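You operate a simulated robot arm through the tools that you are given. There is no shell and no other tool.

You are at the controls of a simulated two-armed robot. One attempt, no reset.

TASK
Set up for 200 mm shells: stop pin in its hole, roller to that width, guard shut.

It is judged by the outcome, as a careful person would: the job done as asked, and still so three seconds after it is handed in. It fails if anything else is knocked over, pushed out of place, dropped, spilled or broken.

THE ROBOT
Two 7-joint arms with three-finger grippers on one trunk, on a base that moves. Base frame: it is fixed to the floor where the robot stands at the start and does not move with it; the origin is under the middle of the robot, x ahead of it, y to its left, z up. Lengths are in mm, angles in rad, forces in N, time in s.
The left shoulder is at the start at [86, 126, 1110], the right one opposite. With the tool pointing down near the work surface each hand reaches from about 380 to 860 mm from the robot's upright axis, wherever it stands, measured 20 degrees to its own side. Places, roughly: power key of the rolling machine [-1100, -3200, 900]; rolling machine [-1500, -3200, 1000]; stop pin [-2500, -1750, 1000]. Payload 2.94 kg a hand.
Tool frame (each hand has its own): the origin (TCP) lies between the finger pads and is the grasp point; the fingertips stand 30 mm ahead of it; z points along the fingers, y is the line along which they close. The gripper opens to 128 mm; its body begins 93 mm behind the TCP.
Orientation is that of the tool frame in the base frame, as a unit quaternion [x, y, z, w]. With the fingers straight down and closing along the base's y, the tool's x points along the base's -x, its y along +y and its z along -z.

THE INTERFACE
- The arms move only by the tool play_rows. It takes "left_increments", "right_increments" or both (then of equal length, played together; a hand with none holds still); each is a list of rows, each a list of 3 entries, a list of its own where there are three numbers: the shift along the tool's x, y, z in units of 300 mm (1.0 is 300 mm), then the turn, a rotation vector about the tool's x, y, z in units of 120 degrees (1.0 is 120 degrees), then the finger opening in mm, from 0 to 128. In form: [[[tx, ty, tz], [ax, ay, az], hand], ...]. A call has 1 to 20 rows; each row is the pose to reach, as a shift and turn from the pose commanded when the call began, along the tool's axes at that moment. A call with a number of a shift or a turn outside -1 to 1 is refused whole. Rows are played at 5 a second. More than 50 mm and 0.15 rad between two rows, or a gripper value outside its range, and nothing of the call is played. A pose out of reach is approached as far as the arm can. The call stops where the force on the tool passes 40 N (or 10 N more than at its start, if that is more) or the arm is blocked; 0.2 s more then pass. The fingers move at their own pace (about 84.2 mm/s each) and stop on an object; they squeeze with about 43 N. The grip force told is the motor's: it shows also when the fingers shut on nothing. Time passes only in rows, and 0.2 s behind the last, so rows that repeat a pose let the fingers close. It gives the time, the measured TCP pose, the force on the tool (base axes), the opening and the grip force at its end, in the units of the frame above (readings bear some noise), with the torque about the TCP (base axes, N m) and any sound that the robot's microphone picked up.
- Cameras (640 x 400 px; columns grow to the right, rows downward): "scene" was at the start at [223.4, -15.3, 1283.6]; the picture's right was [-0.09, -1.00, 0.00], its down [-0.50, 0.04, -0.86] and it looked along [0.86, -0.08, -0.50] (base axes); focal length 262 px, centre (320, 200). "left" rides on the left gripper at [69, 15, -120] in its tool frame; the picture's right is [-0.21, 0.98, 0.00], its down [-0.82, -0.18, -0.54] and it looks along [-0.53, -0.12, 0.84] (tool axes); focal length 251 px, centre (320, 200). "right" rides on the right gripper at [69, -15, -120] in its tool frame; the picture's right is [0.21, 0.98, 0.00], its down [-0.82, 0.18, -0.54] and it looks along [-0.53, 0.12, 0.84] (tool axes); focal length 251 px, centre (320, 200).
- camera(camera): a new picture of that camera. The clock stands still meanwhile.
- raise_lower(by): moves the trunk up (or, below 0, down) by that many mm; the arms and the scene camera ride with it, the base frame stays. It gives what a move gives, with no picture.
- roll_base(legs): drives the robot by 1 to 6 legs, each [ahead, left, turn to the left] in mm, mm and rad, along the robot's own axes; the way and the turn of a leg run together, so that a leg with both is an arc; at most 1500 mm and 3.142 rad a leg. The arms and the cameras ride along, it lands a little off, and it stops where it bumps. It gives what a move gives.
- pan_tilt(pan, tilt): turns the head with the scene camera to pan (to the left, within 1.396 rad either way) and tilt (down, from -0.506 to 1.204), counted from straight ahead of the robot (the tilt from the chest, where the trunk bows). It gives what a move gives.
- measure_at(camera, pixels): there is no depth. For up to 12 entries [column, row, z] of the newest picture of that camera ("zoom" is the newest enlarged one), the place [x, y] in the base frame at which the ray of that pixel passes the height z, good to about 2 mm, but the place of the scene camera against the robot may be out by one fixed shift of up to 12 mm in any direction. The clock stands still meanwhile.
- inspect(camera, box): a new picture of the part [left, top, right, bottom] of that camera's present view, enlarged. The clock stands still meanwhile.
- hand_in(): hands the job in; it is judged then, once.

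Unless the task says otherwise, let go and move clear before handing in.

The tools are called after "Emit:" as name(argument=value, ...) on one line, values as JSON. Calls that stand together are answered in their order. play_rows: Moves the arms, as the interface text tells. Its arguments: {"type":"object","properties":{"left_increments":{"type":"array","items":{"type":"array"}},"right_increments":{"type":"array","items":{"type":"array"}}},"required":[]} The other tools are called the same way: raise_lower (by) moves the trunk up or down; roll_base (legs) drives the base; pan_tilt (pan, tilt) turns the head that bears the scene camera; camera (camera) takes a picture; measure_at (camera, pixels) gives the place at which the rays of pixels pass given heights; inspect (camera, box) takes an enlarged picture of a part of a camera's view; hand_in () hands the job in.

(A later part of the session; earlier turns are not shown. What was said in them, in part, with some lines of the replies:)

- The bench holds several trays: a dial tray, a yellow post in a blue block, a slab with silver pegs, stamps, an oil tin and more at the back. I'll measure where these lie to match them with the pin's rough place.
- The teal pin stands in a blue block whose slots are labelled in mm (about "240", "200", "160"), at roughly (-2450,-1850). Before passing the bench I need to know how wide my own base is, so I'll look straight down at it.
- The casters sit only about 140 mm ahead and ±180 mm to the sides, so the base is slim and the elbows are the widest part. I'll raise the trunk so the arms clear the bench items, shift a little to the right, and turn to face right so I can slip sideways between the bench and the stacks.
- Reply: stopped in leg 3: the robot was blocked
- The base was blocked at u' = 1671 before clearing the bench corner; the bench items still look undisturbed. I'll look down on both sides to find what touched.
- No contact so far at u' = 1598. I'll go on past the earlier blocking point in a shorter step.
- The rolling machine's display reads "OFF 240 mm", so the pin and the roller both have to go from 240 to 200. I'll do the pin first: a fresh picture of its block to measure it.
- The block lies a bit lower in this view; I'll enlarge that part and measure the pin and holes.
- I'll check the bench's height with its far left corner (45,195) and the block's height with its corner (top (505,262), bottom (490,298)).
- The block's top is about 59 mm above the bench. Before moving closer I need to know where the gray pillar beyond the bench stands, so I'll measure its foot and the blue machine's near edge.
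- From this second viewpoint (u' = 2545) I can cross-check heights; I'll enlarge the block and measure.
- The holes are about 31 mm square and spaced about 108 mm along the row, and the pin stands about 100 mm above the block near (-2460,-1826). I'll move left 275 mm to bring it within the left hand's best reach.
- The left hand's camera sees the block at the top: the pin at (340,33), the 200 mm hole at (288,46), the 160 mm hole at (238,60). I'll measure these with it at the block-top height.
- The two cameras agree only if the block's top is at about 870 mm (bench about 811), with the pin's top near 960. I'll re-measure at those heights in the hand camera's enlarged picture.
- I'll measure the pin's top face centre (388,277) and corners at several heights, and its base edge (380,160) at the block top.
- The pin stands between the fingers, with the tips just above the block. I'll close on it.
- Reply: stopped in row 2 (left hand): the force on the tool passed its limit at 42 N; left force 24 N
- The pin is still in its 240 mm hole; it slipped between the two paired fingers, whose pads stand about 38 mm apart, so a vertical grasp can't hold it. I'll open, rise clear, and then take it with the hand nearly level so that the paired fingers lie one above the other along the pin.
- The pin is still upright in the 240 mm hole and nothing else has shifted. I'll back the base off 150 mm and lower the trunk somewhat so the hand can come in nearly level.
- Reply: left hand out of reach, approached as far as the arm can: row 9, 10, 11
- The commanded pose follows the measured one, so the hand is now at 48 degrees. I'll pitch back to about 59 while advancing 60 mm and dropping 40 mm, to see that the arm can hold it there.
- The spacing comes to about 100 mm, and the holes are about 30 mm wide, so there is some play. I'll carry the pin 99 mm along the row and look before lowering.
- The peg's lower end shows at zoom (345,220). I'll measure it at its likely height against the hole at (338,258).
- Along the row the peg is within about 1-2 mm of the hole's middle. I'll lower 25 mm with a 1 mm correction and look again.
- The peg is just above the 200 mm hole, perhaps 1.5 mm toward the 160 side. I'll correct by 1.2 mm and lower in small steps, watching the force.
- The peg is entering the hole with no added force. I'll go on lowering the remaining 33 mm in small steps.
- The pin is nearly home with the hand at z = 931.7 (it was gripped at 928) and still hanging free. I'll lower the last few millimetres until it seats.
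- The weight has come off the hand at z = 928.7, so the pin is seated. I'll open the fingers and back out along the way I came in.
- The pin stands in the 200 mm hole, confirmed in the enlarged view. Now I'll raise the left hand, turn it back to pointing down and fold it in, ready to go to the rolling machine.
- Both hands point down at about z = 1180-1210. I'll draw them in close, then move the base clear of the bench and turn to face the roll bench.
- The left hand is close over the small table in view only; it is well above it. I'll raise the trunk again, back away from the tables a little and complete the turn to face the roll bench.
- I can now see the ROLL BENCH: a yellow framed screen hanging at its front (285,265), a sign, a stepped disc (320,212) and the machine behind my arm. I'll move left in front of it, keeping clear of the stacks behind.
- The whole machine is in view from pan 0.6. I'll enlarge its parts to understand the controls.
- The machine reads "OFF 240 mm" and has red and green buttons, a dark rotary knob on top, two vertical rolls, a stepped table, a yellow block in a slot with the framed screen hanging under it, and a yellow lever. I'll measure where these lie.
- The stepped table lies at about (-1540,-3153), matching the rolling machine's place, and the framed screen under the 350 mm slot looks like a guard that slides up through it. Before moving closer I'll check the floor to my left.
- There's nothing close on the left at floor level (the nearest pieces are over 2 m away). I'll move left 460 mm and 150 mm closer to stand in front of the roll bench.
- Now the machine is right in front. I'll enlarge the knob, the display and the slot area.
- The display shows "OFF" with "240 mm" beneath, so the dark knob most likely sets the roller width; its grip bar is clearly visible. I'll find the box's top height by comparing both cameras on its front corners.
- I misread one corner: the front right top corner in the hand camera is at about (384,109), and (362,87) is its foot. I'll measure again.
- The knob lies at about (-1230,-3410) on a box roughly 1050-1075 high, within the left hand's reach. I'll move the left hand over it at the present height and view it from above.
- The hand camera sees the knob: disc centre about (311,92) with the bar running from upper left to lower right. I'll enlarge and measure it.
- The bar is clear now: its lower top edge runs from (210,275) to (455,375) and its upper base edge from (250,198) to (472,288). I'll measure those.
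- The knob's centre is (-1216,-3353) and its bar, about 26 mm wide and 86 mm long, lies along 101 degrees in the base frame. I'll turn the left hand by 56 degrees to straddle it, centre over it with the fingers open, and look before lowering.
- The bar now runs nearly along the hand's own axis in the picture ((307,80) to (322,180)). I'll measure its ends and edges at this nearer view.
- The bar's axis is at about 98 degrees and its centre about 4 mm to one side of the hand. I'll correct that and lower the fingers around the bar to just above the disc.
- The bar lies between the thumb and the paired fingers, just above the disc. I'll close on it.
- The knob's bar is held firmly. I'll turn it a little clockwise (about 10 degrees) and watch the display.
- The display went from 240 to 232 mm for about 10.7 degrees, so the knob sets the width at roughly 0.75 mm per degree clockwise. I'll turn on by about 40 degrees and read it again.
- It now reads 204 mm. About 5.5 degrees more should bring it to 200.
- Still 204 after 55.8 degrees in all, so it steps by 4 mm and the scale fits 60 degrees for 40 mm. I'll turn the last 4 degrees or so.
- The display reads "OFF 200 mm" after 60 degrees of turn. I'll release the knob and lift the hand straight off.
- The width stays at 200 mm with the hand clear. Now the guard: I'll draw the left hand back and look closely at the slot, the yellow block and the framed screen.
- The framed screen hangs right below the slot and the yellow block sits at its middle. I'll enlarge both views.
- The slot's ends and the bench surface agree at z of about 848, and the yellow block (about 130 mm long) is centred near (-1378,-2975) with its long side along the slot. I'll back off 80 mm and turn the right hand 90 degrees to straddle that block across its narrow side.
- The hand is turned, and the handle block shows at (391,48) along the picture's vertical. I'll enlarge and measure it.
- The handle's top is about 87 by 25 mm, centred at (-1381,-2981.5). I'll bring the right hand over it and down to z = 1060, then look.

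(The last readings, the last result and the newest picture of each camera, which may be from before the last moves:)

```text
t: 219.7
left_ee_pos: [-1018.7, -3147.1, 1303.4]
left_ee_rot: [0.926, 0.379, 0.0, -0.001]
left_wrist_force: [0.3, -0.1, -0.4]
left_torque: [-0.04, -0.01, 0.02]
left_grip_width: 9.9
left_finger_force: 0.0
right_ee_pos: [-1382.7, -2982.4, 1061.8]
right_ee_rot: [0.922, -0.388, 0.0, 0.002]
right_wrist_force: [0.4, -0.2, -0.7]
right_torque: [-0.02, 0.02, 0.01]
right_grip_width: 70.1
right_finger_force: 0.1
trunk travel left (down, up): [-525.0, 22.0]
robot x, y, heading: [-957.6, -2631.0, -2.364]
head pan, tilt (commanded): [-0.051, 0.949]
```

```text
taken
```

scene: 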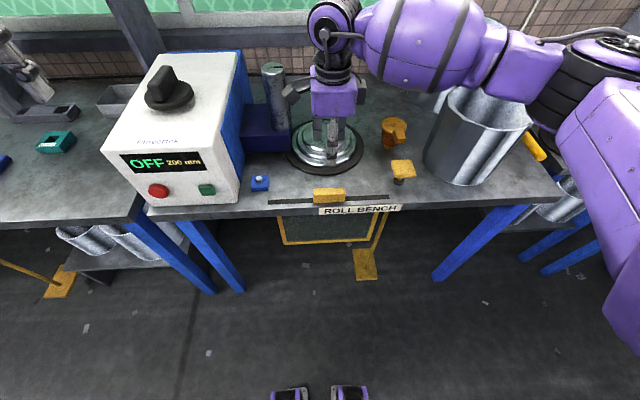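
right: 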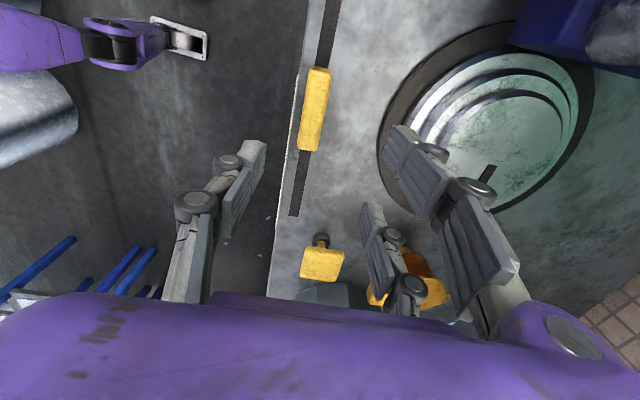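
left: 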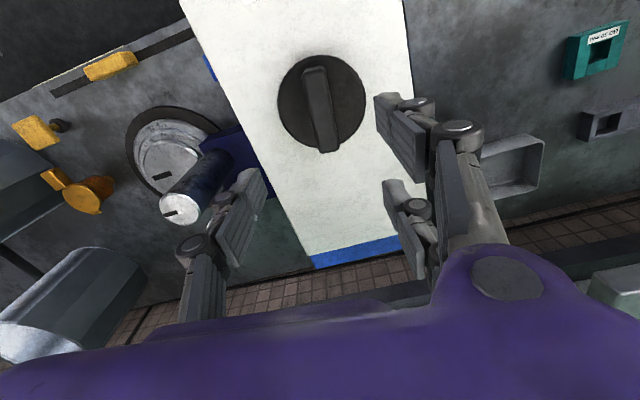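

The right forearm passes near the hexagonal shell at the right. Before lowering I'll check the clearance there.

Emit:
pan_tilt(pan=-0.4, tilt=0.6)

Emit:
camera(camera="scene")

Emit:
camera(camera="left")

```text
t: 220.5
left_ee_pos: [-1018.6, -3147.6, 1303.2]
left_ee_rot: [0.925, 0.379, 0.001, -0.001]
left_wrist_force: [-0.6, 0.1, 0.5]
left_torque: [0.01, -0.01, -0.02]
left_grip_width: 10.1
left_finger_force: 0.1
right_ee_pos: [-1383.4, -2982.2, 1059.8]
right_ee_rot: [0.922, -0.388, 0.0, 0.001]
right_wrist_force: [0.7, 0.1, 0.0]
right_torque: [-0.01, 0.01, -0.01]
right_grip_width: 70.0
right_finger_force: 0.0
trunk travel left (down, up): [-525.0, 22.0]
robot x, y, heading: [-956.0, -2633.6, -2.368]
head pan, tilt (commanded): [-0.4, 0.6]
```

```text
taken
```

scene: 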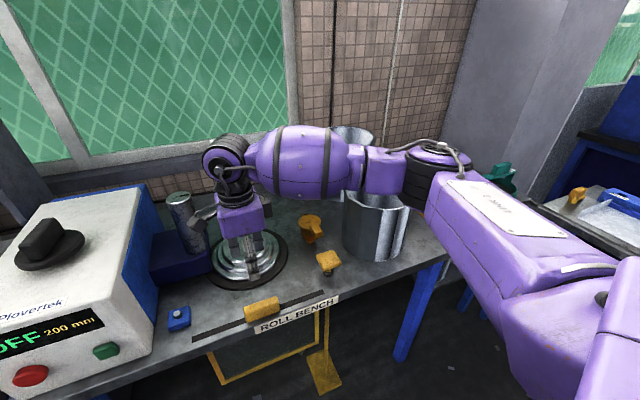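

```text
taken
```

left: 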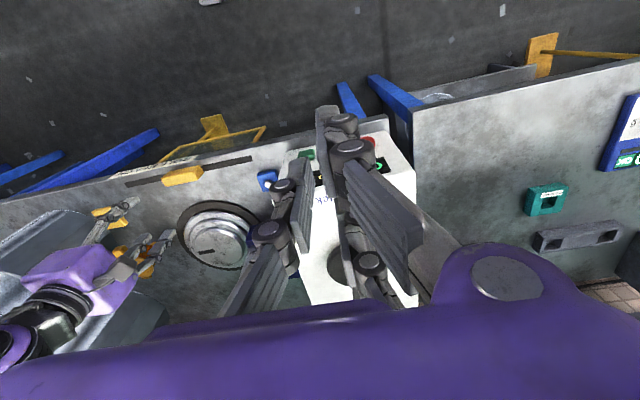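

The forearm runs level to the right, about over the nearer shell's rim in the picture. I'll measure the shell's base and rim to see how it lies against the forearm's path.

Emit:
measure_at(camera="scene", pixels=[[380, 262, 848], [345, 240, 848], [405, 250, 848], [378, 209, 1000], [378, 209, 1050], [378, 209, 1100], [345, 198, 1050], [410, 203, 1050]])

Emit:
inspect(camera="scene", box=[190, 110, 470, 290])

```text
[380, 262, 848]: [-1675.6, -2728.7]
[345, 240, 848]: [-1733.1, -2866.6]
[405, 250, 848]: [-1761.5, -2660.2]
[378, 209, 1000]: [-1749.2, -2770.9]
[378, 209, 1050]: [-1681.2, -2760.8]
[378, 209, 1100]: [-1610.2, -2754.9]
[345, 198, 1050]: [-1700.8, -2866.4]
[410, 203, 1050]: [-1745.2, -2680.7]
```

```text
2.22 times, centred on (330, 200) of scene
```

zoom: 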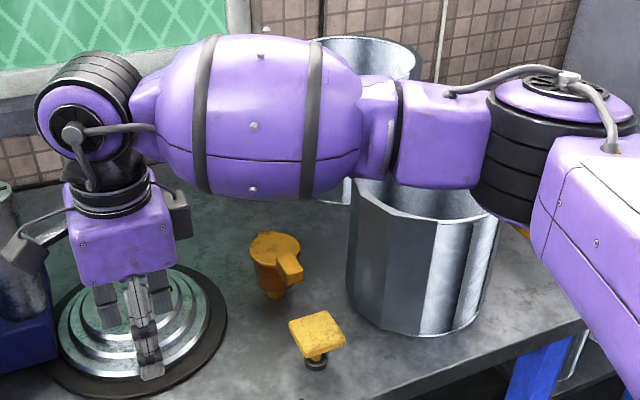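

The shell's front stands at u' of about 3114, close to where the lowered forearm would pass, so I should work from further back with a straighter arm. I'll first check what stands behind me on both sides.

Emit:
pan_tilt(pan=1.39, tilt=0.7)

Emit:
camera(camera="scene")

Emit:
pan_tilt(pan=-1.39, tilt=0.6)

Emit:
camera(camera="scene")

```text
t: 222.3
left_ee_pos: [-1019.1, -3147.9, 1305.0]
left_ee_rot: [0.926, 0.378, 0.001, 0.0]
left_wrist_force: [-0.3, 1.1, -0.8]
left_torque: [-0.04, 0.03, 0.0]
left_grip_width: 10.1
left_finger_force: 0.0
right_ee_pos: [-1381.9, -2981.9, 1060.8]
right_ee_rot: [0.922, -0.388, 0.0, 0.0]
right_wrist_force: [-0.4, 0.1, 0.5]
right_torque: [0.04, 0.05, 0.02]
right_grip_width: 69.7
right_finger_force: 0.0
trunk travel left (down, up): [-525.0, 22.0]
robot x, y, heading: [-955.7, -2630.2, -2.364]
head pan, tilt (commanded): [1.389, 0.7]
```

```text
taken
```

scene: 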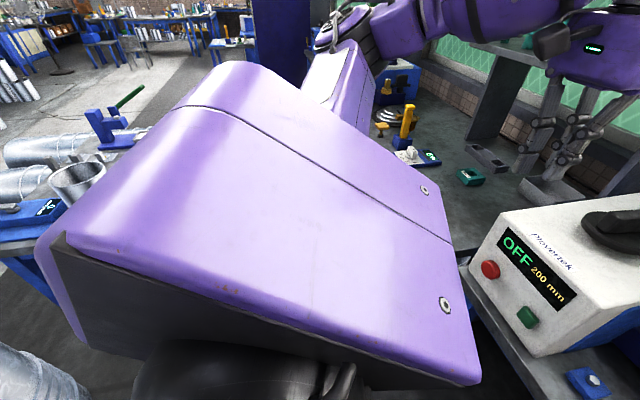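

```text
t: 224.7
left_ee_pos: [-1018.2, -3148.3, 1303.4]
left_ee_rot: [0.926, 0.378, 0.002, 0.0]
left_wrist_force: [0.0, -0.5, -0.3]
left_torque: [0.0, 0.01, 0.0]
left_grip_width: 10.0
left_finger_force: 0.2
right_ee_pos: [-1382.3, -2982.4, 1060.6]
right_ee_rot: [0.921, -0.388, -0.001, 0.001]
right_wrist_force: [-1.0, 0.7, 0.1]
right_torque: [0.01, -0.01, -0.05]
right_grip_width: 70.2
right_finger_force: 0.1
trunk travel left (down, up): [-525.0, 22.0]
robot x, y, heading: [-956.6, -2633.6, -2.369]
head pan, tilt (commanded): [-1.389, 0.6]
```

```text
taken
```

scene: 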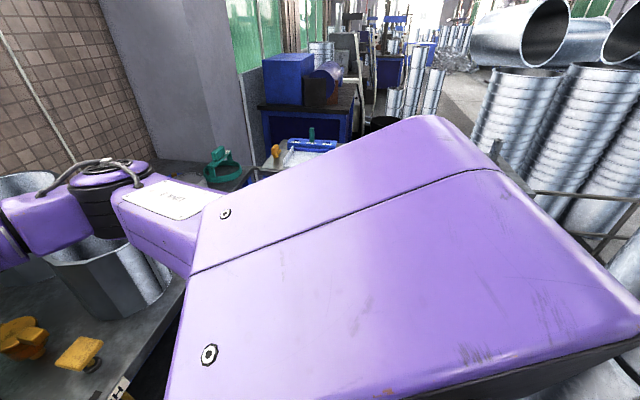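

On the left the nearest things are well over a metre off, and standing further left would bring the right forearm in from the front, away from the shell. I'll raise the right hand clear of the machine and shift left 250 mm.

Emit:
play_rows(right_increments=[[[0, 0, -0.15], [0, 0, 0], 70], [[0, 0, -0.3], [0, 0, 0], 70], [[0, 0, -0.45], [0, 0, 0], 70], [[0, 0, -0.6], [0, 0, 0], 70], [[0, 0, -0.75], [0, 0, 0], 70], [[0, 0, -0.85], [0, 0, 0], 70]])

Emit:
roll_base(legs=[[0, 240, 0]])

Emit:
pan_tilt(pan=-0.3, tilt=0.8)

Emit:
camera(camera="scene")

Emit:
camera(camera="right")

```text
t: 226.1
left_ee_pos: [-1018.8, -3148.5, 1303.8]
left_ee_rot: [0.926, 0.379, 0.001, 0.0]
left_wrist_force: [0.0, 0.3, 0.2]
left_torque: [0.02, 0.05, -0.01]
left_grip_width: 9.8
left_finger_force: 0.0
right_ee_pos: [-1381.8, -2982.6, 1317.4]
right_ee_rot: [0.922, -0.388, 0.0, 0.001]
right_wrist_force: [-0.3, 0.4, 1.0]
right_torque: [-0.01, 0.01, -0.01]
right_grip_width: 70.1
right_finger_force: 0.0
trunk travel left (down, up): [-525.0, 22.0]
robot x, y, heading: [-954.7, -2634.2, -2.366]
head pan, tilt (commanded): [-1.389, 0.6]
```

```text
t: 228.8
left_ee_pos: [-852.3, -3319.0, 1302.8]
left_ee_rot: [0.926, 0.377, 0.001, 0.0]
left_wrist_force: [0.1, 0.6, 0.2]
left_torque: [0.02, 0.03, -0.01]
left_grip_width: 9.9
left_finger_force: 0.1
right_ee_pos: [-1214.4, -3153.7, 1317.0]
right_ee_rot: [0.921, -0.391, 0.0, 0.0]
right_wrist_force: [-0.8, -0.8, 0.1]
right_torque: [0.0, 0.01, 0.0]
right_grip_width: 70.0
right_finger_force: 0.0
trunk travel left (down, up): [-525.0, 22.0]
robot x, y, heading: [-787.1, -2804.7, -2.365]
head pan, tilt (commanded): [-1.389, 0.6]
```

```text
t: 230.2
left_ee_pos: [-849.7, -3320.6, 1303.9]
left_ee_rot: [0.926, 0.377, 0.0, 0.0]
left_wrist_force: [-0.2, -0.6, -0.1]
left_torque: [0.02, -0.01, 0.01]
left_grip_width: 10.0
left_finger_force: 0.2
right_ee_pos: [-1214.6, -3154.6, 1316.0]
right_ee_rot: [0.921, -0.391, 0.0, 0.001]
right_wrist_force: [0.3, -0.3, 0.5]
right_torque: [-0.01, 0.02, 0.01]
right_grip_width: 69.8
right_finger_force: 0.0
trunk travel left (down, up): [-525.0, 22.0]
robot x, y, heading: [-789.9, -2806.9, -2.365]
head pan, tilt (commanded): [-0.3, 0.799]
```

```text
taken
```

scene: 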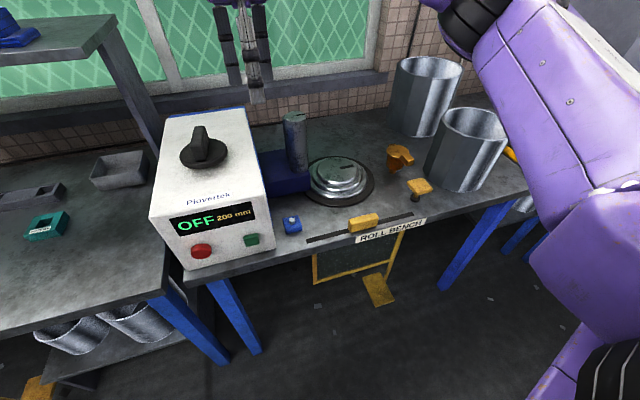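

```text
taken
```

right: 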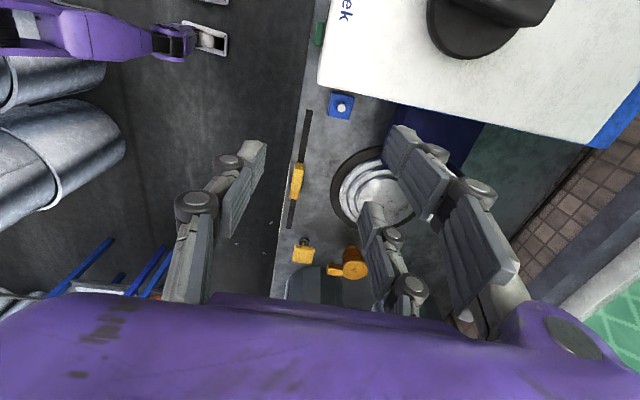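

The right hand now needs to come 240 mm back toward the right to be over the handle. I'll do that at this height and check the arm's shape.

Emit:
play_rows(right_increments=[[[-0.14, 0, 0], [0, 0, 0], 70], [[-0.28, 0, 0], [0, 0, 0], 70], [[-0.42, 0, 0], [0, 0, 0], 70], [[-0.56, 0, 0], [0, 0, 0], 70], [[-0.7, 0, 0], [0, 0, 0], 70], [[-0.8, 0, 0], [0, 0, 0], 70], [[-0.8, 0, 0.15], [0, 0, 0], 70], [[-0.8, 0, 0.3], [0, 0, 0], 70], [[-0.8, 0, 0.45], [0, 0, 0], 70], [[-0.8, 0, 0.6], [0, 0, 0], 70]])

Emit:
camera(camera="scene")

Emit:
camera(camera="right")

```text
t: 232.4
left_ee_pos: [-852.6, -3322.0, 1304.0]
left_ee_rot: [0.926, 0.378, 0.001, 0.0]
left_wrist_force: [0.3, -0.7, -0.2]
left_torque: [0.01, -0.02, -0.01]
left_grip_width: 10.1
left_finger_force: 0.0
right_ee_pos: [-1381.1, -2981.0, 1137.3]
right_ee_rot: [0.921, -0.39, 0.0, 0.001]
right_wrist_force: [0.0, 0.3, 0.0]
right_torque: [-0.03, 0.0, 0.0]
right_grip_width: 69.9
right_finger_force: 0.1
trunk travel left (down, up): [-525.0, 22.0]
robot x, y, heading: [-788.9, -2804.3, -2.37]
head pan, tilt (commanded): [-0.3, 0.799]
```

```text
taken
```

scene: 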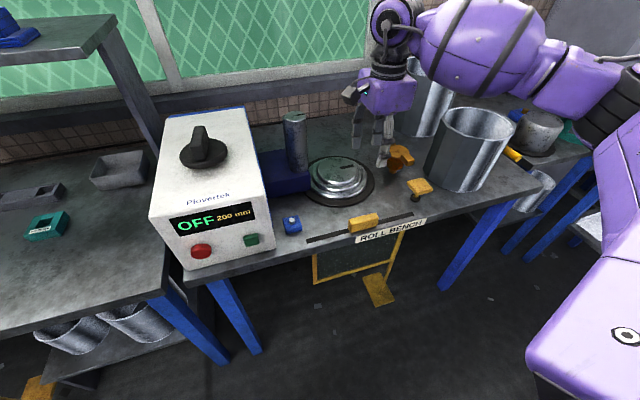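

```text
taken
```

right: 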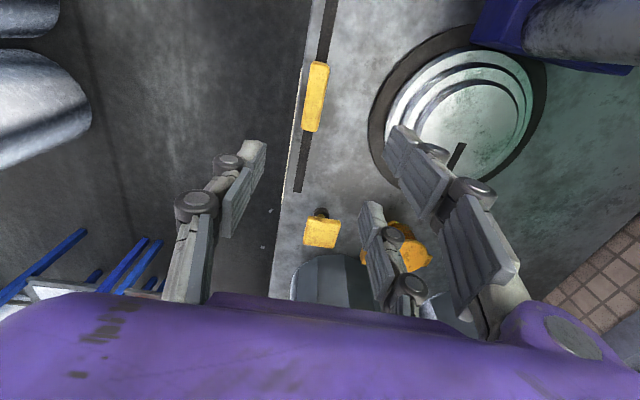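

The arm now comes from the front right, clear of the shell. In the hand camera the handle's centre is at about (315,97), where the hand's axis meets that height near (320,98). I'll enlarge to refine.

Emit:
inspect(camera="right", box=[265, 40, 385, 150])

Emit:
measure_at(camera="zoom", pixels=[[320, 200, 880]])

```text
3.64 times, centred on (325, 95) of right
```

zoom: 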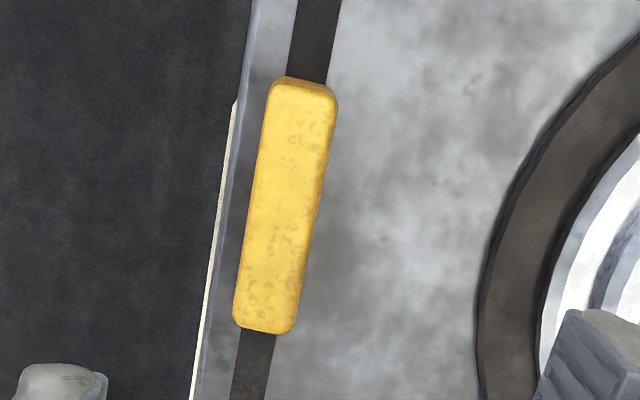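

```text
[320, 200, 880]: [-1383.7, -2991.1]
```

I'll measure the handle's corners (270,85), (337,95), (295,330), (234,322) and its centre (284,208).

Emit:
measure_at(camera="zoom", pixels=[[284, 208, 880], [284, 208, 870], [270, 85, 880], [337, 95, 880], [295, 330, 880], [234, 322, 880], [315, 30, 848], [258, 360, 848], [205, 330, 848]])

```text
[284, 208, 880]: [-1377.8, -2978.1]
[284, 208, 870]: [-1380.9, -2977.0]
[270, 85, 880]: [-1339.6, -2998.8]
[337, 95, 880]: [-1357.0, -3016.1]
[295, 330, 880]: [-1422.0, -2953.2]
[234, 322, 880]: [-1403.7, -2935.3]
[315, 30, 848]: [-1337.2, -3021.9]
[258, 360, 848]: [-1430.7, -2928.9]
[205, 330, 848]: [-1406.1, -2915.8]
```

The handle is centred at about (-1381,-2976), its long side at 135.6 degrees. I'll correct by a few millimetres and lower to z = 895.

Emit:
play_rows(right_increments=[[[-0.01, -0.01, 0.15], [0, 0, -0.0125], 70], [[-0.01, -0.01, 0.3], [0, 0, -0.0125], 70], [[-0.01, -0.01, 0.45], [0, 0, -0.0125], 70], [[-0.01, -0.01, 0.6], [0, 0, -0.0125], 70], [[-0.01, -0.01, 0.72], [0, 0, -0.0125], 70], [[-0.01, -0.01, 0.807], [0, 0, -0.0125], 70], [[-0.01, -0.01, 0.807], [0, 0, -0.0125], 70]])

Emit:
camera(camera="right")

Emit:
camera(camera="scene")

Emit:
inspect(camera="scene", box=[290, 130, 450, 260])

```text
t: 234.0
left_ee_pos: [-849.7, -3320.2, 1303.7]
left_ee_rot: [0.926, 0.378, 0.001, 0.0]
left_wrist_force: [1.0, 0.2, 0.0]
left_torque: [0.01, -0.02, 0.03]
left_grip_width: 9.6
left_finger_force: 0.0
right_ee_pos: [-1381.9, -2978.5, 896.6]
right_ee_rot: [0.926, -0.377, 0.0, 0.001]
right_wrist_force: [1.5, 0.3, 0.9]
right_torque: [0.03, 0.02, 0.04]
right_grip_width: 69.9
right_finger_force: 0.0
trunk travel left (down, up): [-525.0, 22.0]
robot x, y, heading: [-784.4, -2803.9, -2.369]
head pan, tilt (commanded): [-0.3, 0.799]
```

```text
taken
```

right: 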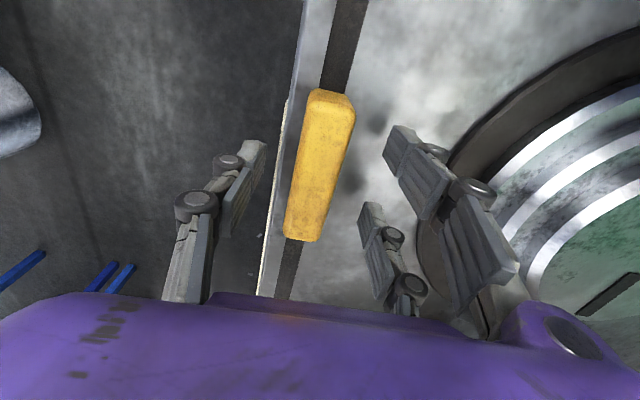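

```text
taken
```

scene: 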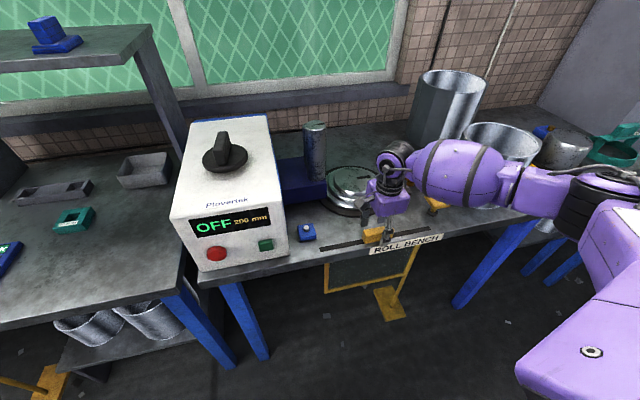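

```text
3.08 times, centred on (370, 195) of scene
```

zoom: 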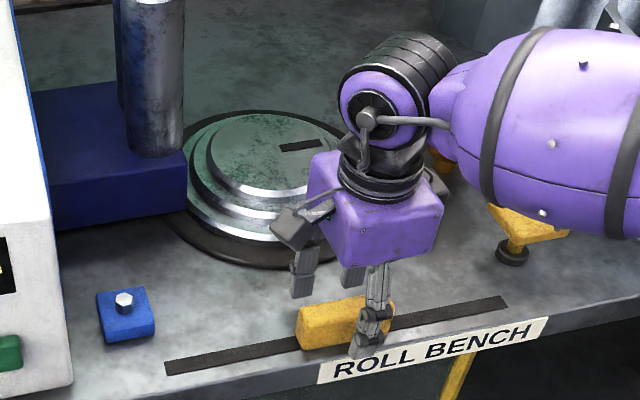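

The handle is centred between the fingers, and the forearm passes well in front of the shell. I'll lower 8 mm more and close on the handle.

Emit:
play_rows(right_increments=[[[0, 0, 0.015], [0, 0, 0], 70], [[0, 0, 0.027], [0, 0, 0], 70], [[0, 0, 0.027], [0, 0, 0], 48], [[0, 0, 0.027], [0, 0, 0], 30], [[0, 0, 0.027], [0, 0, 0], 20], [[0, 0, 0.027], [0, 0, 0], 16], [[0, 0, 0.027], [0, 0, 0], 16], [[0, 0, 0.027], [0, 0, 0], 16]])

Emit:
camera(camera="right")

```text
t: 235.8
left_ee_pos: [-850.1, -3319.0, 1303.9]
left_ee_rot: [0.926, 0.378, 0.0, 0.0]
left_wrist_force: [0.3, 0.5, 0.4]
left_torque: [0.01, 0.02, 0.0]
left_grip_width: 9.9
left_finger_force: 0.0
right_ee_pos: [-1378.5, -2976.3, 887.2]
right_ee_rot: [0.926, -0.378, 0.0, -0.001]
right_wrist_force: [16.8, 13.5, -0.9]
right_torque: [0.61, -0.41, -1.76]
right_grip_width: 25.8
right_finger_force: 45.1
trunk travel left (down, up): [-525.0, 22.0]
robot x, y, heading: [-786.3, -2805.3, -2.372]
head pan, tilt (commanded): [-0.3, 0.799]
```

```text
taken
```

right: 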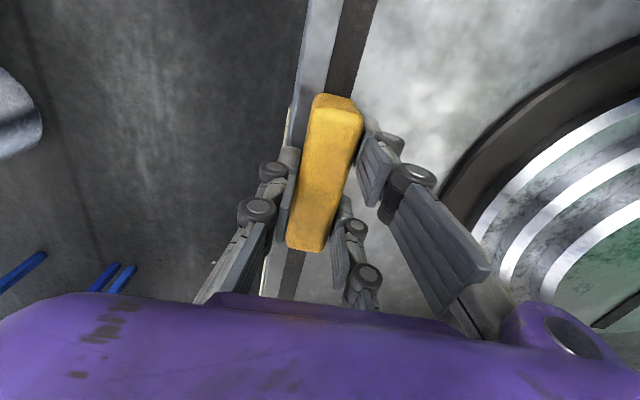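

The handle is gripped (25.8 mm, 45 N), with some side force and twist because the hand is a few millimetres and a degree or two off. I'll ease those out first.

Emit:
play_rows(right_increments=[[[0, -0.006, 0], [0, 0, 0.008], 16], [[0, -0.012, 0], [0, 0, 0.015], 16], [[0, -0.012, 0], [0, 0, 0.015], 16]])

```text
t: 236.6
left_ee_pos: [-851.0, -3319.8, 1303.4]
left_ee_rot: [0.926, 0.378, 0.0, 0.0]
left_wrist_force: [-0.4, 0.2, 0.2]
left_torque: [0.0, 0.02, -0.02]
left_grip_width: 10.0
left_finger_force: 0.0
right_ee_pos: [-1379.0, -2976.2, 887.4]
right_ee_rot: [0.921, -0.39, -0.001, 0.002]
right_wrist_force: [3.6, 10.2, -1.3]
right_torque: [0.53, 0.39, 2.25]
right_grip_width: 25.8
right_finger_force: 45.2
trunk travel left (down, up): [-525.0, 22.0]
robot x, y, heading: [-786.3, -2807.6, -2.372]
head pan, tilt (commanded): [-0.3, 0.799]
```

The twist changed sign, so the middle is right. I'll take back half the turn and shift slightly more.

Emit:
play_rows(right_increments=[[[0, -0.003, 0], [0, 0, -0.004], 16], [[0, -0.006, 0], [0, 0, -0.0083], 16], [[0, -0.006, 0], [0, 0, -0.0083], 16]])

```text
t: 237.4
left_ee_pos: [-852.4, -3321.1, 1302.7]
left_ee_rot: [0.926, 0.378, 0.001, 0.0]
left_wrist_force: [-0.2, 0.1, -0.2]
left_torque: [-0.02, -0.03, 0.02]
left_grip_width: 10.0
left_finger_force: 0.0
right_ee_pos: [-1377.6, -2976.0, 887.7]
right_ee_rot: [0.923, -0.385, 0.001, 0.002]
right_wrist_force: [-6.1, 1.0, -0.1]
right_torque: [0.07, 0.37, -0.21]
right_grip_width: 25.8
right_finger_force: 45.4
trunk travel left (down, up): [-525.0, 22.0]
robot x, y, heading: [-782.9, -2803.8, -2.367]
head pan, tilt (commanded): [-0.3, 0.799]
```

The hand is now nearly free of strain. I'll pull straight up by 20 mm and see whether the screen follows.

Emit:
play_rows(right_increments=[[[0, 0, -0.022], [0, 0, 0], 16], [[0, 0, -0.044], [0, 0, 0], 16], [[0, 0, -0.067], [0, 0, 0], 16], [[0, 0, -0.067], [0, 0, 0], 16]])

Emit:
camera(camera="right")

Emit:
inspect(camera="scene", box=[290, 180, 450, 320])

```text
t: 238.4
left_ee_pos: [-853.8, -3320.7, 1304.0]
left_ee_rot: [0.926, 0.378, 0.001, 0.0]
left_wrist_force: [0.0, 0.0, 0.7]
left_torque: [0.01, -0.01, -0.04]
left_grip_width: 9.9
left_finger_force: 0.0
right_ee_pos: [-1378.8, -2975.3, 906.2]
right_ee_rot: [0.923, -0.385, 0.001, 0.002]
right_wrist_force: [-11.5, -5.6, -0.6]
right_torque: [-0.57, 0.04, -0.23]
right_grip_width: 25.5
right_finger_force: 44.9
trunk travel left (down, up): [-525.0, 22.0]
robot x, y, heading: [-786.7, -2808.9, -2.369]
head pan, tilt (commanded): [-0.3, 0.799]
```

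```text
taken
```

right: 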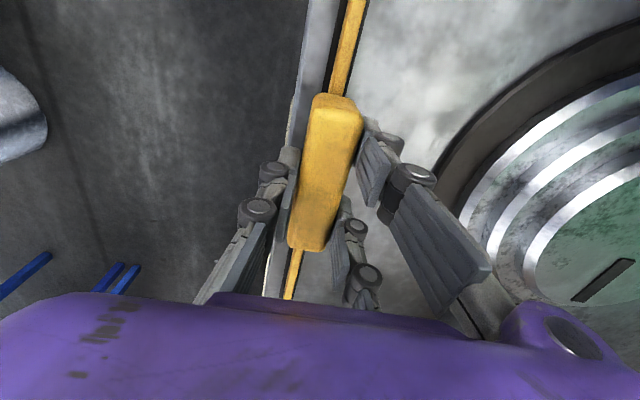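

```text
2.86 times, centred on (370, 250) of scene
```

zoom: 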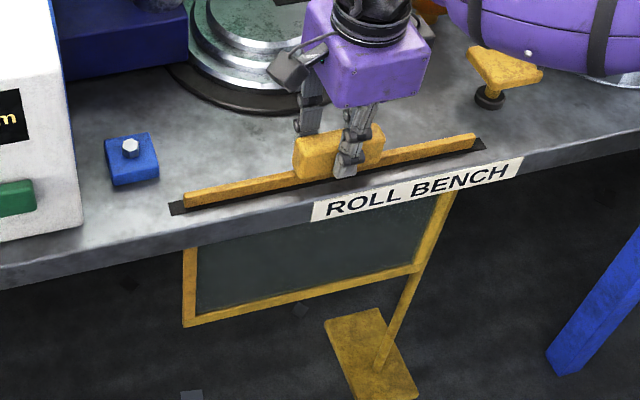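

The yellow frame is rising out of the slot with the handle, so this is the guard and it shuts upward. I'll keep pulling up in steps, watching the force.

Emit:
play_rows(right_increments=[[[0, 0.003, -0.033], [0, 0, 0], 16], [[0, 0.005, -0.067], [0, 0, 0], 16], [[0, 0.005, -0.1], [0, 0, 0], 16], [[0, 0.005, -0.133], [0, 0, 0], 16], [[0, 0.005, -0.167], [0, 0, 0], 16], [[0, 0.005, -0.2], [0, 0, 0], 16], [[0, 0.005, -0.2], [0, 0, 0], 16]])

Emit:
camera(camera="scene")

```text
t: 240.0
left_ee_pos: [-851.2, -3321.5, 1303.9]
left_ee_rot: [0.926, 0.377, 0.001, 0.0]
left_wrist_force: [-0.6, 0.0, -0.3]
left_torque: [0.03, 0.01, -0.02]
left_grip_width: 10.0
left_finger_force: 0.0
right_ee_pos: [-1378.2, -2975.8, 965.2]
right_ee_rot: [0.923, -0.385, -0.002, 0.001]
right_wrist_force: [-1.8, -2.4, -0.7]
right_torque: [0.0, -0.19, -0.31]
right_grip_width: 25.4
right_finger_force: 45.1
trunk travel left (down, up): [-525.0, 22.0]
robot x, y, heading: [-785.1, -2806.2, -2.374]
head pan, tilt (commanded): [-0.3, 0.799]
```

```text
taken
```

scene: 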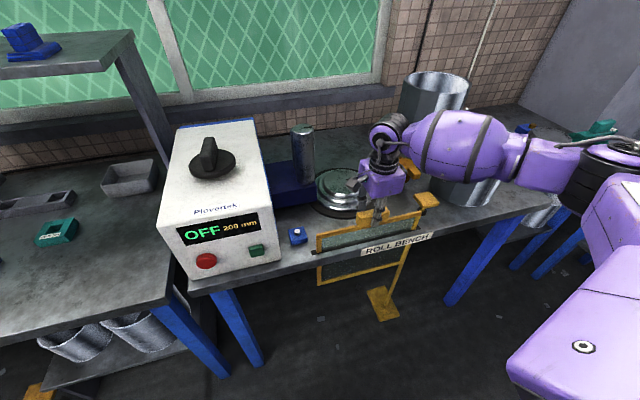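

The guard rises easily. I'll continue up another 90 mm.

Emit:
play_rows(right_increments=[[[0, 0, -0.037], [0, 0, 0], 16], [[0, 0, -0.075], [0, 0, 0], 16], [[0, 0, -0.112], [0, 0, 0], 16], [[0, 0, -0.15], [0, 0, 0], 16], [[0, 0, -0.187], [0, 0, 0], 16], [[0, 0, -0.225], [0, 0, 0], 16], [[0, 0, -0.262], [0, 0, 0], 16], [[0, 0, -0.3], [0, 0, 0], 16], [[0, 0, -0.3], [0, 0, 0], 16]])

Emit:
camera(camera="scene")

```text
t: 242.0
left_ee_pos: [-852.8, -3320.9, 1302.6]
left_ee_rot: [0.926, 0.378, 0.0, -0.001]
left_wrist_force: [0.3, -0.2, -0.2]
left_torque: [-0.06, 0.02, -0.02]
left_grip_width: 10.2
left_finger_force: 0.1
right_ee_pos: [-1379.0, -2976.5, 1055.4]
right_ee_rot: [0.923, -0.385, 0.0, 0.001]
right_wrist_force: [-4.5, -1.5, -1.6]
right_torque: [0.09, 0.16, -0.15]
right_grip_width: 26.0
right_finger_force: 45.2
trunk travel left (down, up): [-525.0, 22.0]
robot x, y, heading: [-786.1, -2805.0, -2.368]
head pan, tilt (commanded): [-0.3, 0.799]
```

```text
taken
```

scene: 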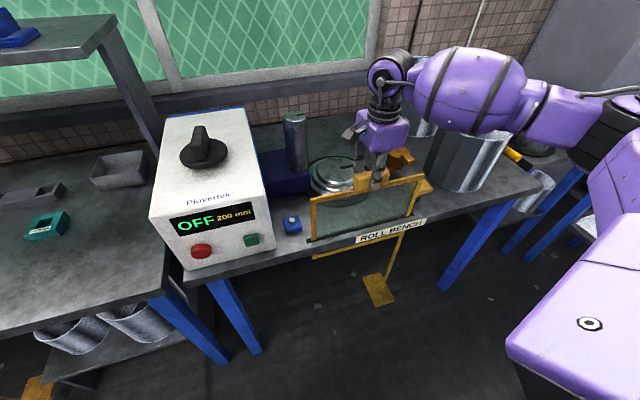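

It has come up about 167 mm and its lower edge is just under the bench. I'll go on gently until it meets its stop.

Emit:
play_rows(right_increments=[[[0, 0, -0.02], [0, 0, 0], 16], [[0, 0, -0.04], [0, 0, 0], 16], [[0, 0, -0.06], [0, 0, 0], 16], [[0, 0, -0.08], [0, 0, 0], 16], [[0, 0, -0.1], [0, 0, 0], 16], [[0, 0, -0.1], [0, 0, 0], 16]])

Emit:
camera(camera="scene")

```text
t: 243.4
left_ee_pos: [-852.9, -3320.9, 1303.3]
left_ee_rot: [0.926, 0.378, 0.001, -0.001]
left_wrist_force: [0.4, 0.4, 0.0]
left_torque: [0.0, 0.02, 0.02]
left_grip_width: 9.9
left_finger_force: 0.1
right_ee_pos: [-1380.3, -2974.9, 1086.2]
right_ee_rot: [0.923, -0.384, -0.001, 0.0]
right_wrist_force: [-7.2, -1.2, -1.6]
right_torque: [0.31, 0.37, -0.04]
right_grip_width: 25.7
right_finger_force: 45.4
trunk travel left (down, up): [-525.0, 22.0]
robot x, y, heading: [-788.0, -2804.6, -2.369]
head pan, tilt (commanded): [-0.3, 0.799]
```

```text
taken
```

scene: 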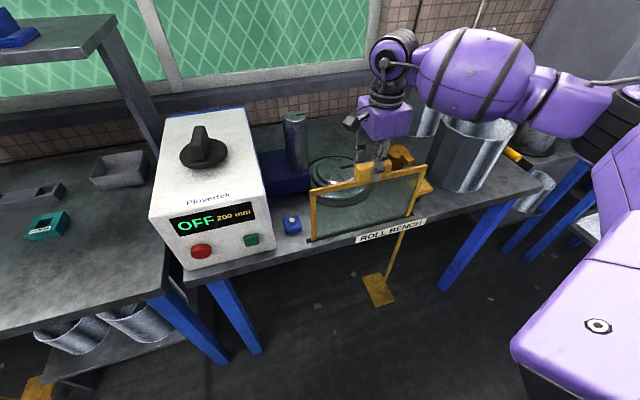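

The lower edge has gone up behind the bench edge with no stop felt yet. I'll continue in small steps and watch for resistance.

Emit:
play_rows(right_increments=[[[0, 0, -0.013], [0, 0, 0], 16], [[0, 0, -0.027], [0, 0, 0], 16], [[0, 0, -0.04], [0, 0, 0], 16], [[0, 0, -0.053], [0, 0, 0], 16], [[0, 0, -0.067], [0, 0, 0], 16], [[0, 0, -0.067], [0, 0, 0], 16]])

Emit:
inspect(camera="scene", box=[280, 120, 460, 260])

```text
t: 244.8
left_ee_pos: [-851.5, -3319.7, 1302.3]
left_ee_rot: [0.926, 0.378, 0.001, -0.001]
left_wrist_force: [0.7, 0.6, 0.5]
left_torque: [-0.01, -0.02, 0.0]
left_grip_width: 9.9
left_finger_force: 0.1
right_ee_pos: [-1378.7, -2976.0, 1107.4]
right_ee_rot: [0.923, -0.384, 0.0, 0.001]
right_wrist_force: [-1.7, 0.3, -2.4]
right_torque: [0.47, 0.36, -0.27]
right_grip_width: 25.6
right_finger_force: 45.0
trunk travel left (down, up): [-525.0, 22.0]
robot x, y, heading: [-787.6, -2806.7, -2.37]
head pan, tilt (commanded): [-0.3, 0.799]
```

```text
2.86 times, centred on (370, 190) of scene
```

zoom: 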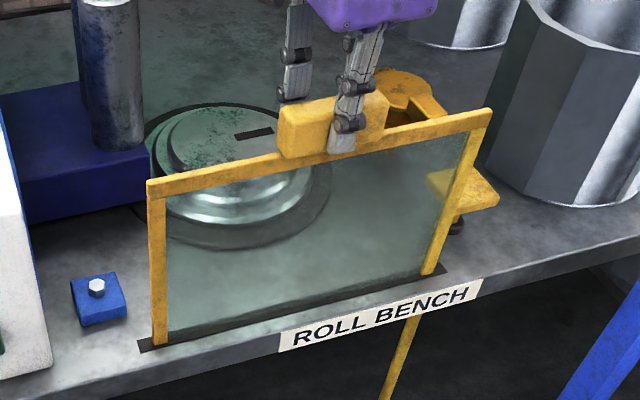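

The glass guard now stands in front of the table, up about 219 mm, still without a stop. I'll raise it further in small steps.

Emit:
play_rows(right_increments=[[[0, 0, -0.01], [0, 0, 0], 16], [[0, 0, -0.02], [0, 0, 0], 16], [[0, 0, -0.03], [0, 0, 0], 16], [[0, 0, -0.04], [0, 0, 0], 16], [[0, 0, -0.04], [0, 0, 0], 16]])

Emit:
inspect(camera="scene", box=[280, 120, 460, 260])

```text
t: 246.0
left_ee_pos: [-852.4, -3321.4, 1303.6]
left_ee_rot: [0.926, 0.377, 0.001, 0.001]
left_wrist_force: [-0.4, -0.6, -0.4]
left_torque: [0.0, -0.04, -0.02]
left_grip_width: 10.0
left_finger_force: 0.0
right_ee_pos: [-1379.7, -2975.4, 1119.4]
right_ee_rot: [0.923, -0.384, 0.0, 0.001]
right_wrist_force: [-4.5, -5.1, -2.2]
right_torque: [-0.13, 0.11, -0.14]
right_grip_width: 25.8
right_finger_force: 45.5
trunk travel left (down, up): [-525.0, 22.0]
robot x, y, heading: [-789.2, -2808.8, -2.369]
head pan, tilt (commanded): [-0.3, 0.799]
```

```text
2.86 times, centred on (370, 190) of scene
```

zoom: 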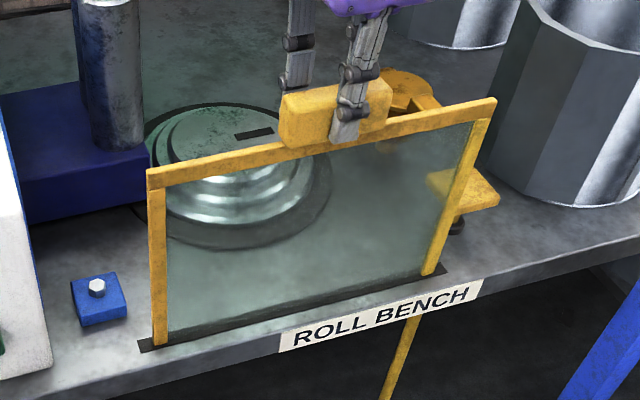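

Still rising freely at 231 mm. I'll continue 30 mm more in fine steps.

Emit:
play_rows(right_increments=[[[0, 0, -0.01], [0, 0, 0], 16], [[0, 0, -0.02], [0, 0, 0], 16], [[0, 0, -0.03], [0, 0, 0], 16], [[0, 0, -0.04], [0, 0, 0], 16], [[0, 0, -0.05], [0, 0, 0], 16], [[0, 0, -0.06], [0, 0, 0], 16], [[0, 0, -0.07], [0, 0, 0], 16], [[0, 0, -0.08], [0, 0, 0], 16], [[0, 0, -0.09], [0, 0, 0], 16], [[0, 0, -0.1], [0, 0, 0], 16], [[0, 0, -0.1], [0, 0, 0], 16]])

Emit:
inspect(camera="scene", box=[280, 120, 460, 260])

```text
t: 248.1
left_ee_pos: [-852.8, -3321.8, 1302.4]
left_ee_rot: [0.926, 0.377, 0.002, -0.001]
left_wrist_force: [0.2, 0.5, 0.0]
left_torque: [-0.01, 0.02, 0.03]
left_grip_width: 10.1
left_finger_force: 0.2
right_ee_pos: [-1378.5, -2976.2, 1136.7]
right_ee_rot: [0.923, -0.384, 0.003, -0.006]
right_wrist_force: [-10.6, -10.4, -24.9]
right_torque: [-0.57, 0.18, -0.12]
right_grip_width: 26.0
right_finger_force: 45.2
trunk travel left (down, up): [-525.0, 22.0]
robot x, y, heading: [-787.1, -2804.7, -2.368]
head pan, tilt (commanded): [-0.3, 0.799]
stopped in row 10 (right hand): the force on the tool passed its limit at 41 N (the readings are from after the stop); the commanded pose is now the measured one
```

```text
2.86 times, centred on (370, 190) of scene
```

zoom: 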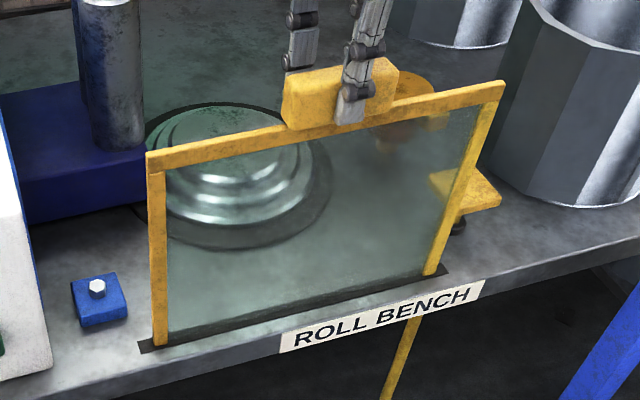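

The guard has met its upper stop after about 249 mm of travel and carries almost no weight, so it should stay up. I'll open the fingers slowly and check that it holds.

Emit:
play_rows(right_increments=[[[0, 0, 0], [0, 0, 0], 30], [[0, 0, 0], [0, 0, 0], 40], [[0, 0, 0], [0, 0, 0], 55], [[0, 0, 0], [0, 0, 0], 70], [[0, 0, 0], [0, 0, 0], 70]])

Emit:
inspect(camera="scene", box=[280, 120, 460, 260])

Emit:
camera(camera="right")

```text
t: 249.3
left_ee_pos: [-851.3, -3321.7, 1303.7]
left_ee_rot: [0.926, 0.378, 0.001, 0.0]
left_wrist_force: [-0.3, 0.0, -0.3]
left_torque: [-0.04, -0.03, 0.02]
left_grip_width: 9.9
left_finger_force: 0.1
right_ee_pos: [-1376.0, -2973.5, 1141.1]
right_ee_rot: [0.923, -0.384, 0.001, -0.004]
right_wrist_force: [0.9, 0.7, 0.2]
right_torque: [0.01, -0.04, -0.03]
right_grip_width: 69.9
right_finger_force: 0.0
trunk travel left (down, up): [-525.0, 22.0]
robot x, y, heading: [-787.9, -2806.5, -2.37]
head pan, tilt (commanded): [-0.3, 0.799]
```

```text
2.86 times, centred on (370, 190) of scene
```

zoom: 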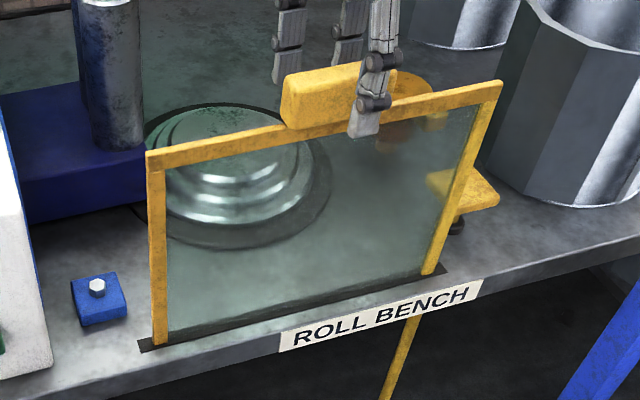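

```text
taken
```

right: 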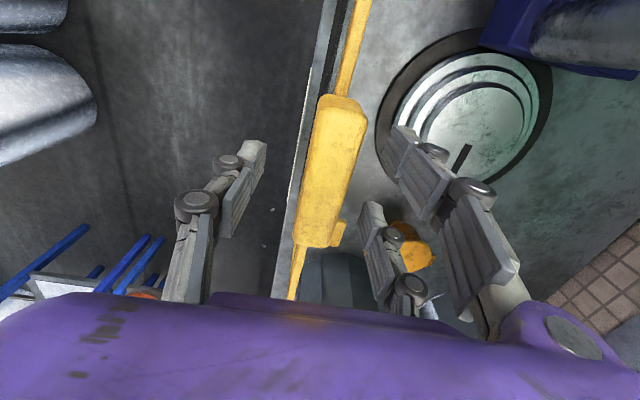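

The guard stays up on its own with the hand open. I'll lift the right hand straight clear and draw it back toward me.

Emit:
play_rows(right_increments=[[[0, 0, -0.1], [0, 0, 0], 70], [[0, 0, -0.25], [0, 0, 0], 70], [[0, 0, -0.4], [0, 0, 0], 70], [[0, 0, -0.55], [0, 0, 0], 70], [[0, -0.15, -0.65], [0, 0, 0], 50], [[0, -0.3, -0.65], [0, 0, 0], 30], [[0, -0.45, -0.65], [0, 0, 0], 20], [[0, -0.55, -0.65], [0, 0, 0], 20]])

Emit:
pan_tilt(pan=-0.15, tilt=0.75)

Emit:
camera(camera="scene")

Emit:
inspect(camera="scene", box=[130, 110, 450, 310])

```text
refused: row 5 steps farther than a row can; nothing moved
```

```text
t: 250.0
left_ee_pos: [-850.9, -3321.1, 1304.7]
left_ee_rot: [0.926, 0.378, 0.001, 0.0]
left_wrist_force: [-0.4, -0.8, 0.6]
left_torque: [0.01, -0.03, -0.01]
left_grip_width: 10.2
left_finger_force: 0.0
right_ee_pos: [-1375.9, -2974.6, 1141.5]
right_ee_rot: [0.924, -0.383, 0.002, -0.004]
right_wrist_force: [-0.6, -0.3, -0.5]
right_torque: [0.04, -0.01, 0.0]
right_grip_width: 70.2
right_finger_force: 0.1
trunk travel left (down, up): [-525.0, 22.0]
robot x, y, heading: [-789.9, -2807.4, -2.369]
head pan, tilt (commanded): [-0.15, 0.75]
```

```text
taken
```

scene: 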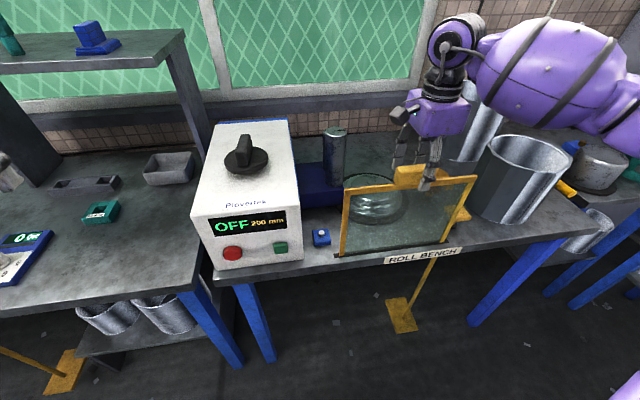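

```text
2.00 times, centred on (290, 210) of scene
```

zoom: 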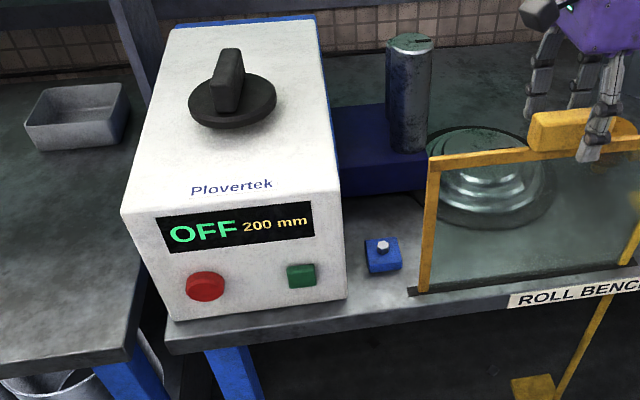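

The hand's move was refused for too big a step, so it hasn't moved; the guard and display (200 mm) hold. I'll lift and retract in smaller steps.

Emit:
play_rows(right_increments=[[[0, 0, -0.1], [0, 0, 0], 70], [[0, 0, -0.22], [0, 0, 0], 70], [[0, 0, -0.36], [0, 0, 0], 70], [[0, 0, -0.5], [0, 0, 0], 70], [[0, 0, -0.62], [0, 0, 0], 70], [[0, -0.13, -0.62], [0, 0, 0], 50], [[0, -0.26, -0.62], [0, 0, 0], 30], [[0, -0.39, -0.62], [0, 0, 0], 20], [[0, -0.5, -0.62], [0, 0, 0], 20]])

Emit:
camera(camera="scene")

Emit:
inspect(camera="scene", box=[320, 120, 520, 280])

```text
t: 252.0
left_ee_pos: [-850.3, -3319.2, 1304.0]
left_ee_rot: [0.926, 0.377, 0.0, 0.0]
left_wrist_force: [-0.4, -0.4, 1.0]
left_torque: [0.0, -0.03, 0.02]
left_grip_width: 9.9
left_finger_force: 0.1
right_ee_pos: [-1270.2, -2868.6, 1328.8]
right_ee_rot: [0.923, -0.384, 0.001, -0.004]
right_wrist_force: [0.1, 0.7, 0.4]
right_torque: [-0.04, 0.03, 0.02]
right_grip_width: 19.8
right_finger_force: 0.1
trunk travel left (down, up): [-525.0, 22.0]
robot x, y, heading: [-789.6, -2804.6, -2.365]
head pan, tilt (commanded): [-0.15, 0.75]
```

```text
taken
```

scene: 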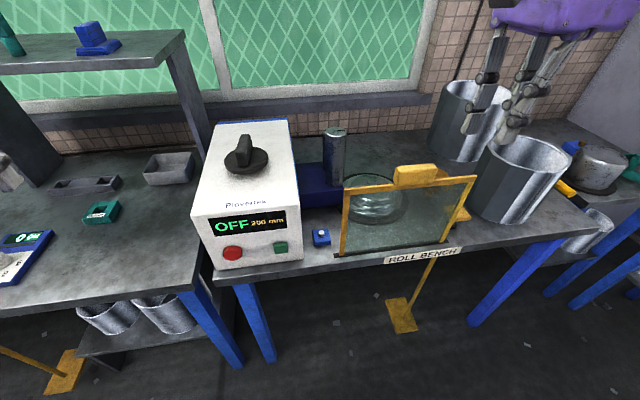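

```text
2.50 times, centred on (420, 200) of scene
```

zoom: 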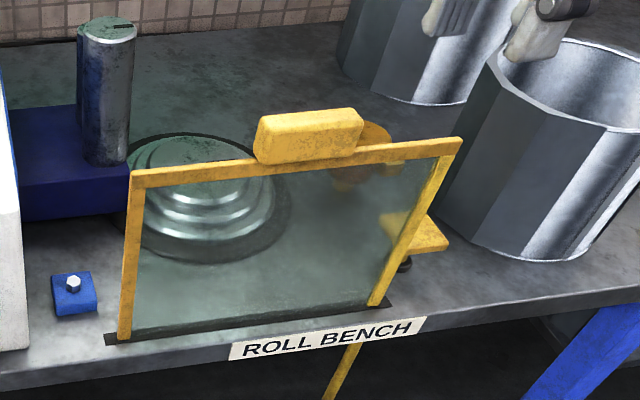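

The guard stands fully up and free. As a last check I'll look across to the pin block and let a few seconds pass.

Emit:
pan_tilt(pan=-1.2, tilt=0.4)

Emit:
camera(camera="scene")

Emit:
inspect(camera="scene", box=[140, 150, 340, 260])

Emit:
pan_tilt(pan=-0.15, tilt=0.75)

Emit:
inspect(camera="scene", box=[180, 110, 480, 300])

```text
t: 253.3
left_ee_pos: [-849.9, -3320.4, 1304.1]
left_ee_rot: [0.926, 0.378, 0.001, -0.001]
left_wrist_force: [-0.7, 1.5, -0.2]
left_torque: [0.01, -0.01, -0.02]
left_grip_width: 10.1
left_finger_force: 0.0
right_ee_pos: [-1271.6, -2869.9, 1328.6]
right_ee_rot: [0.924, -0.383, 0.001, -0.004]
right_wrist_force: [0.0, 0.4, 0.3]
right_torque: [0.03, -0.01, -0.02]
right_grip_width: 19.7
right_finger_force: 0.1
trunk travel left (down, up): [-525.0, 22.0]
robot x, y, heading: [-785.5, -2805.9, -2.367]
head pan, tilt (commanded): [-1.201, 0.4]
```

```text
taken
```

scene: 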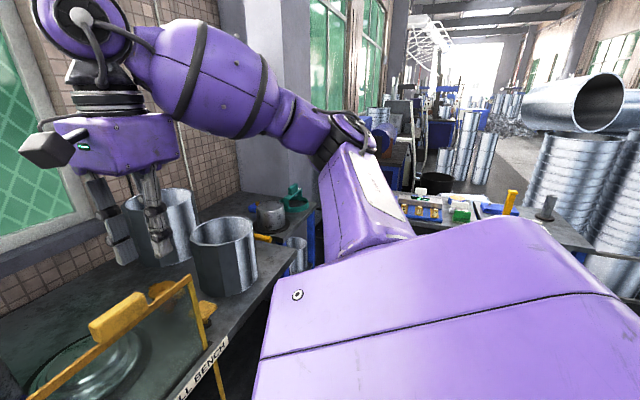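

```text
3.20 times, centred on (240, 205) of scene
```

zoom: 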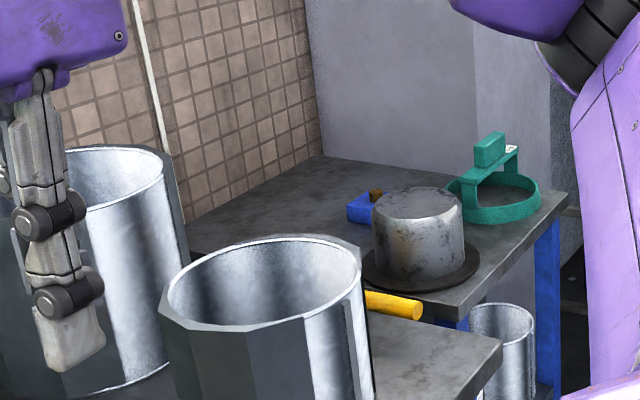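

```text
t: 254.6
left_ee_pos: [-850.9, -3320.5, 1303.2]
left_ee_rot: [0.926, 0.377, 0.001, 0.0]
left_wrist_force: [-0.5, 0.0, -0.7]
left_torque: [-0.01, 0.0, 0.0]
left_grip_width: 10.0
left_finger_force: 0.0
right_ee_pos: [-1270.7, -2870.4, 1328.6]
right_ee_rot: [0.923, -0.384, 0.002, -0.003]
right_wrist_force: [0.5, -0.1, 0.3]
right_torque: [-0.01, 0.03, -0.01]
right_grip_width: 20.2
right_finger_force: 0.1
trunk travel left (down, up): [-525.0, 22.0]
robot x, y, heading: [-787.7, -2802.1, -2.367]
head pan, tilt (commanded): [-0.15, 0.75]
```

```text
2.11 times, centred on (330, 205) of scene
```

zoom: 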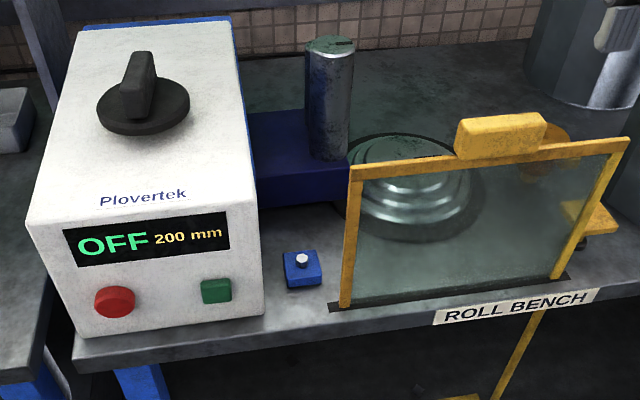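

The guard is up and standing by itself, the display reads "OFF 200 mm", and both hands are empty and clear. My arm hides the pin block from here, but I saw the pin seated in the 200 mm hole right after I let it go, so I'm handing the job in.

Emit:
hand_in()

```text
The job is handed in.
```

The bench is set up for 200 mm shells and the job is handed in.

- **Stop pin:** I moved it from the 240 mm hole to the 200 mm hole. It was fully seated when I let go. My arm hid the pin block in the last pictures, so I couldn't check it again just before handing in.
- **Roller:** I turned the knob until the display went from 240 to 200 mm. The display steps by 4 mm, so the true setting could be off by up to about 2 mm. The machine stayed off throughout.
- **Guard:** I pulled it up to its stop and let go. It has stayed up since.

Two things went wrong along the way:

- **Base stop:** While passing the bench, the robot's base was stopped by something I couldn't identify, possibly the last shell stack or the bench corner. The stacks and the bench items looked in place afterwards.
- **First grip on the pin:** My first try at the pin slipped and pushed against it. The pin stayed upright in its hole.

Both hands were empty and clear at the end, and I saw nothing else moved or knocked over.
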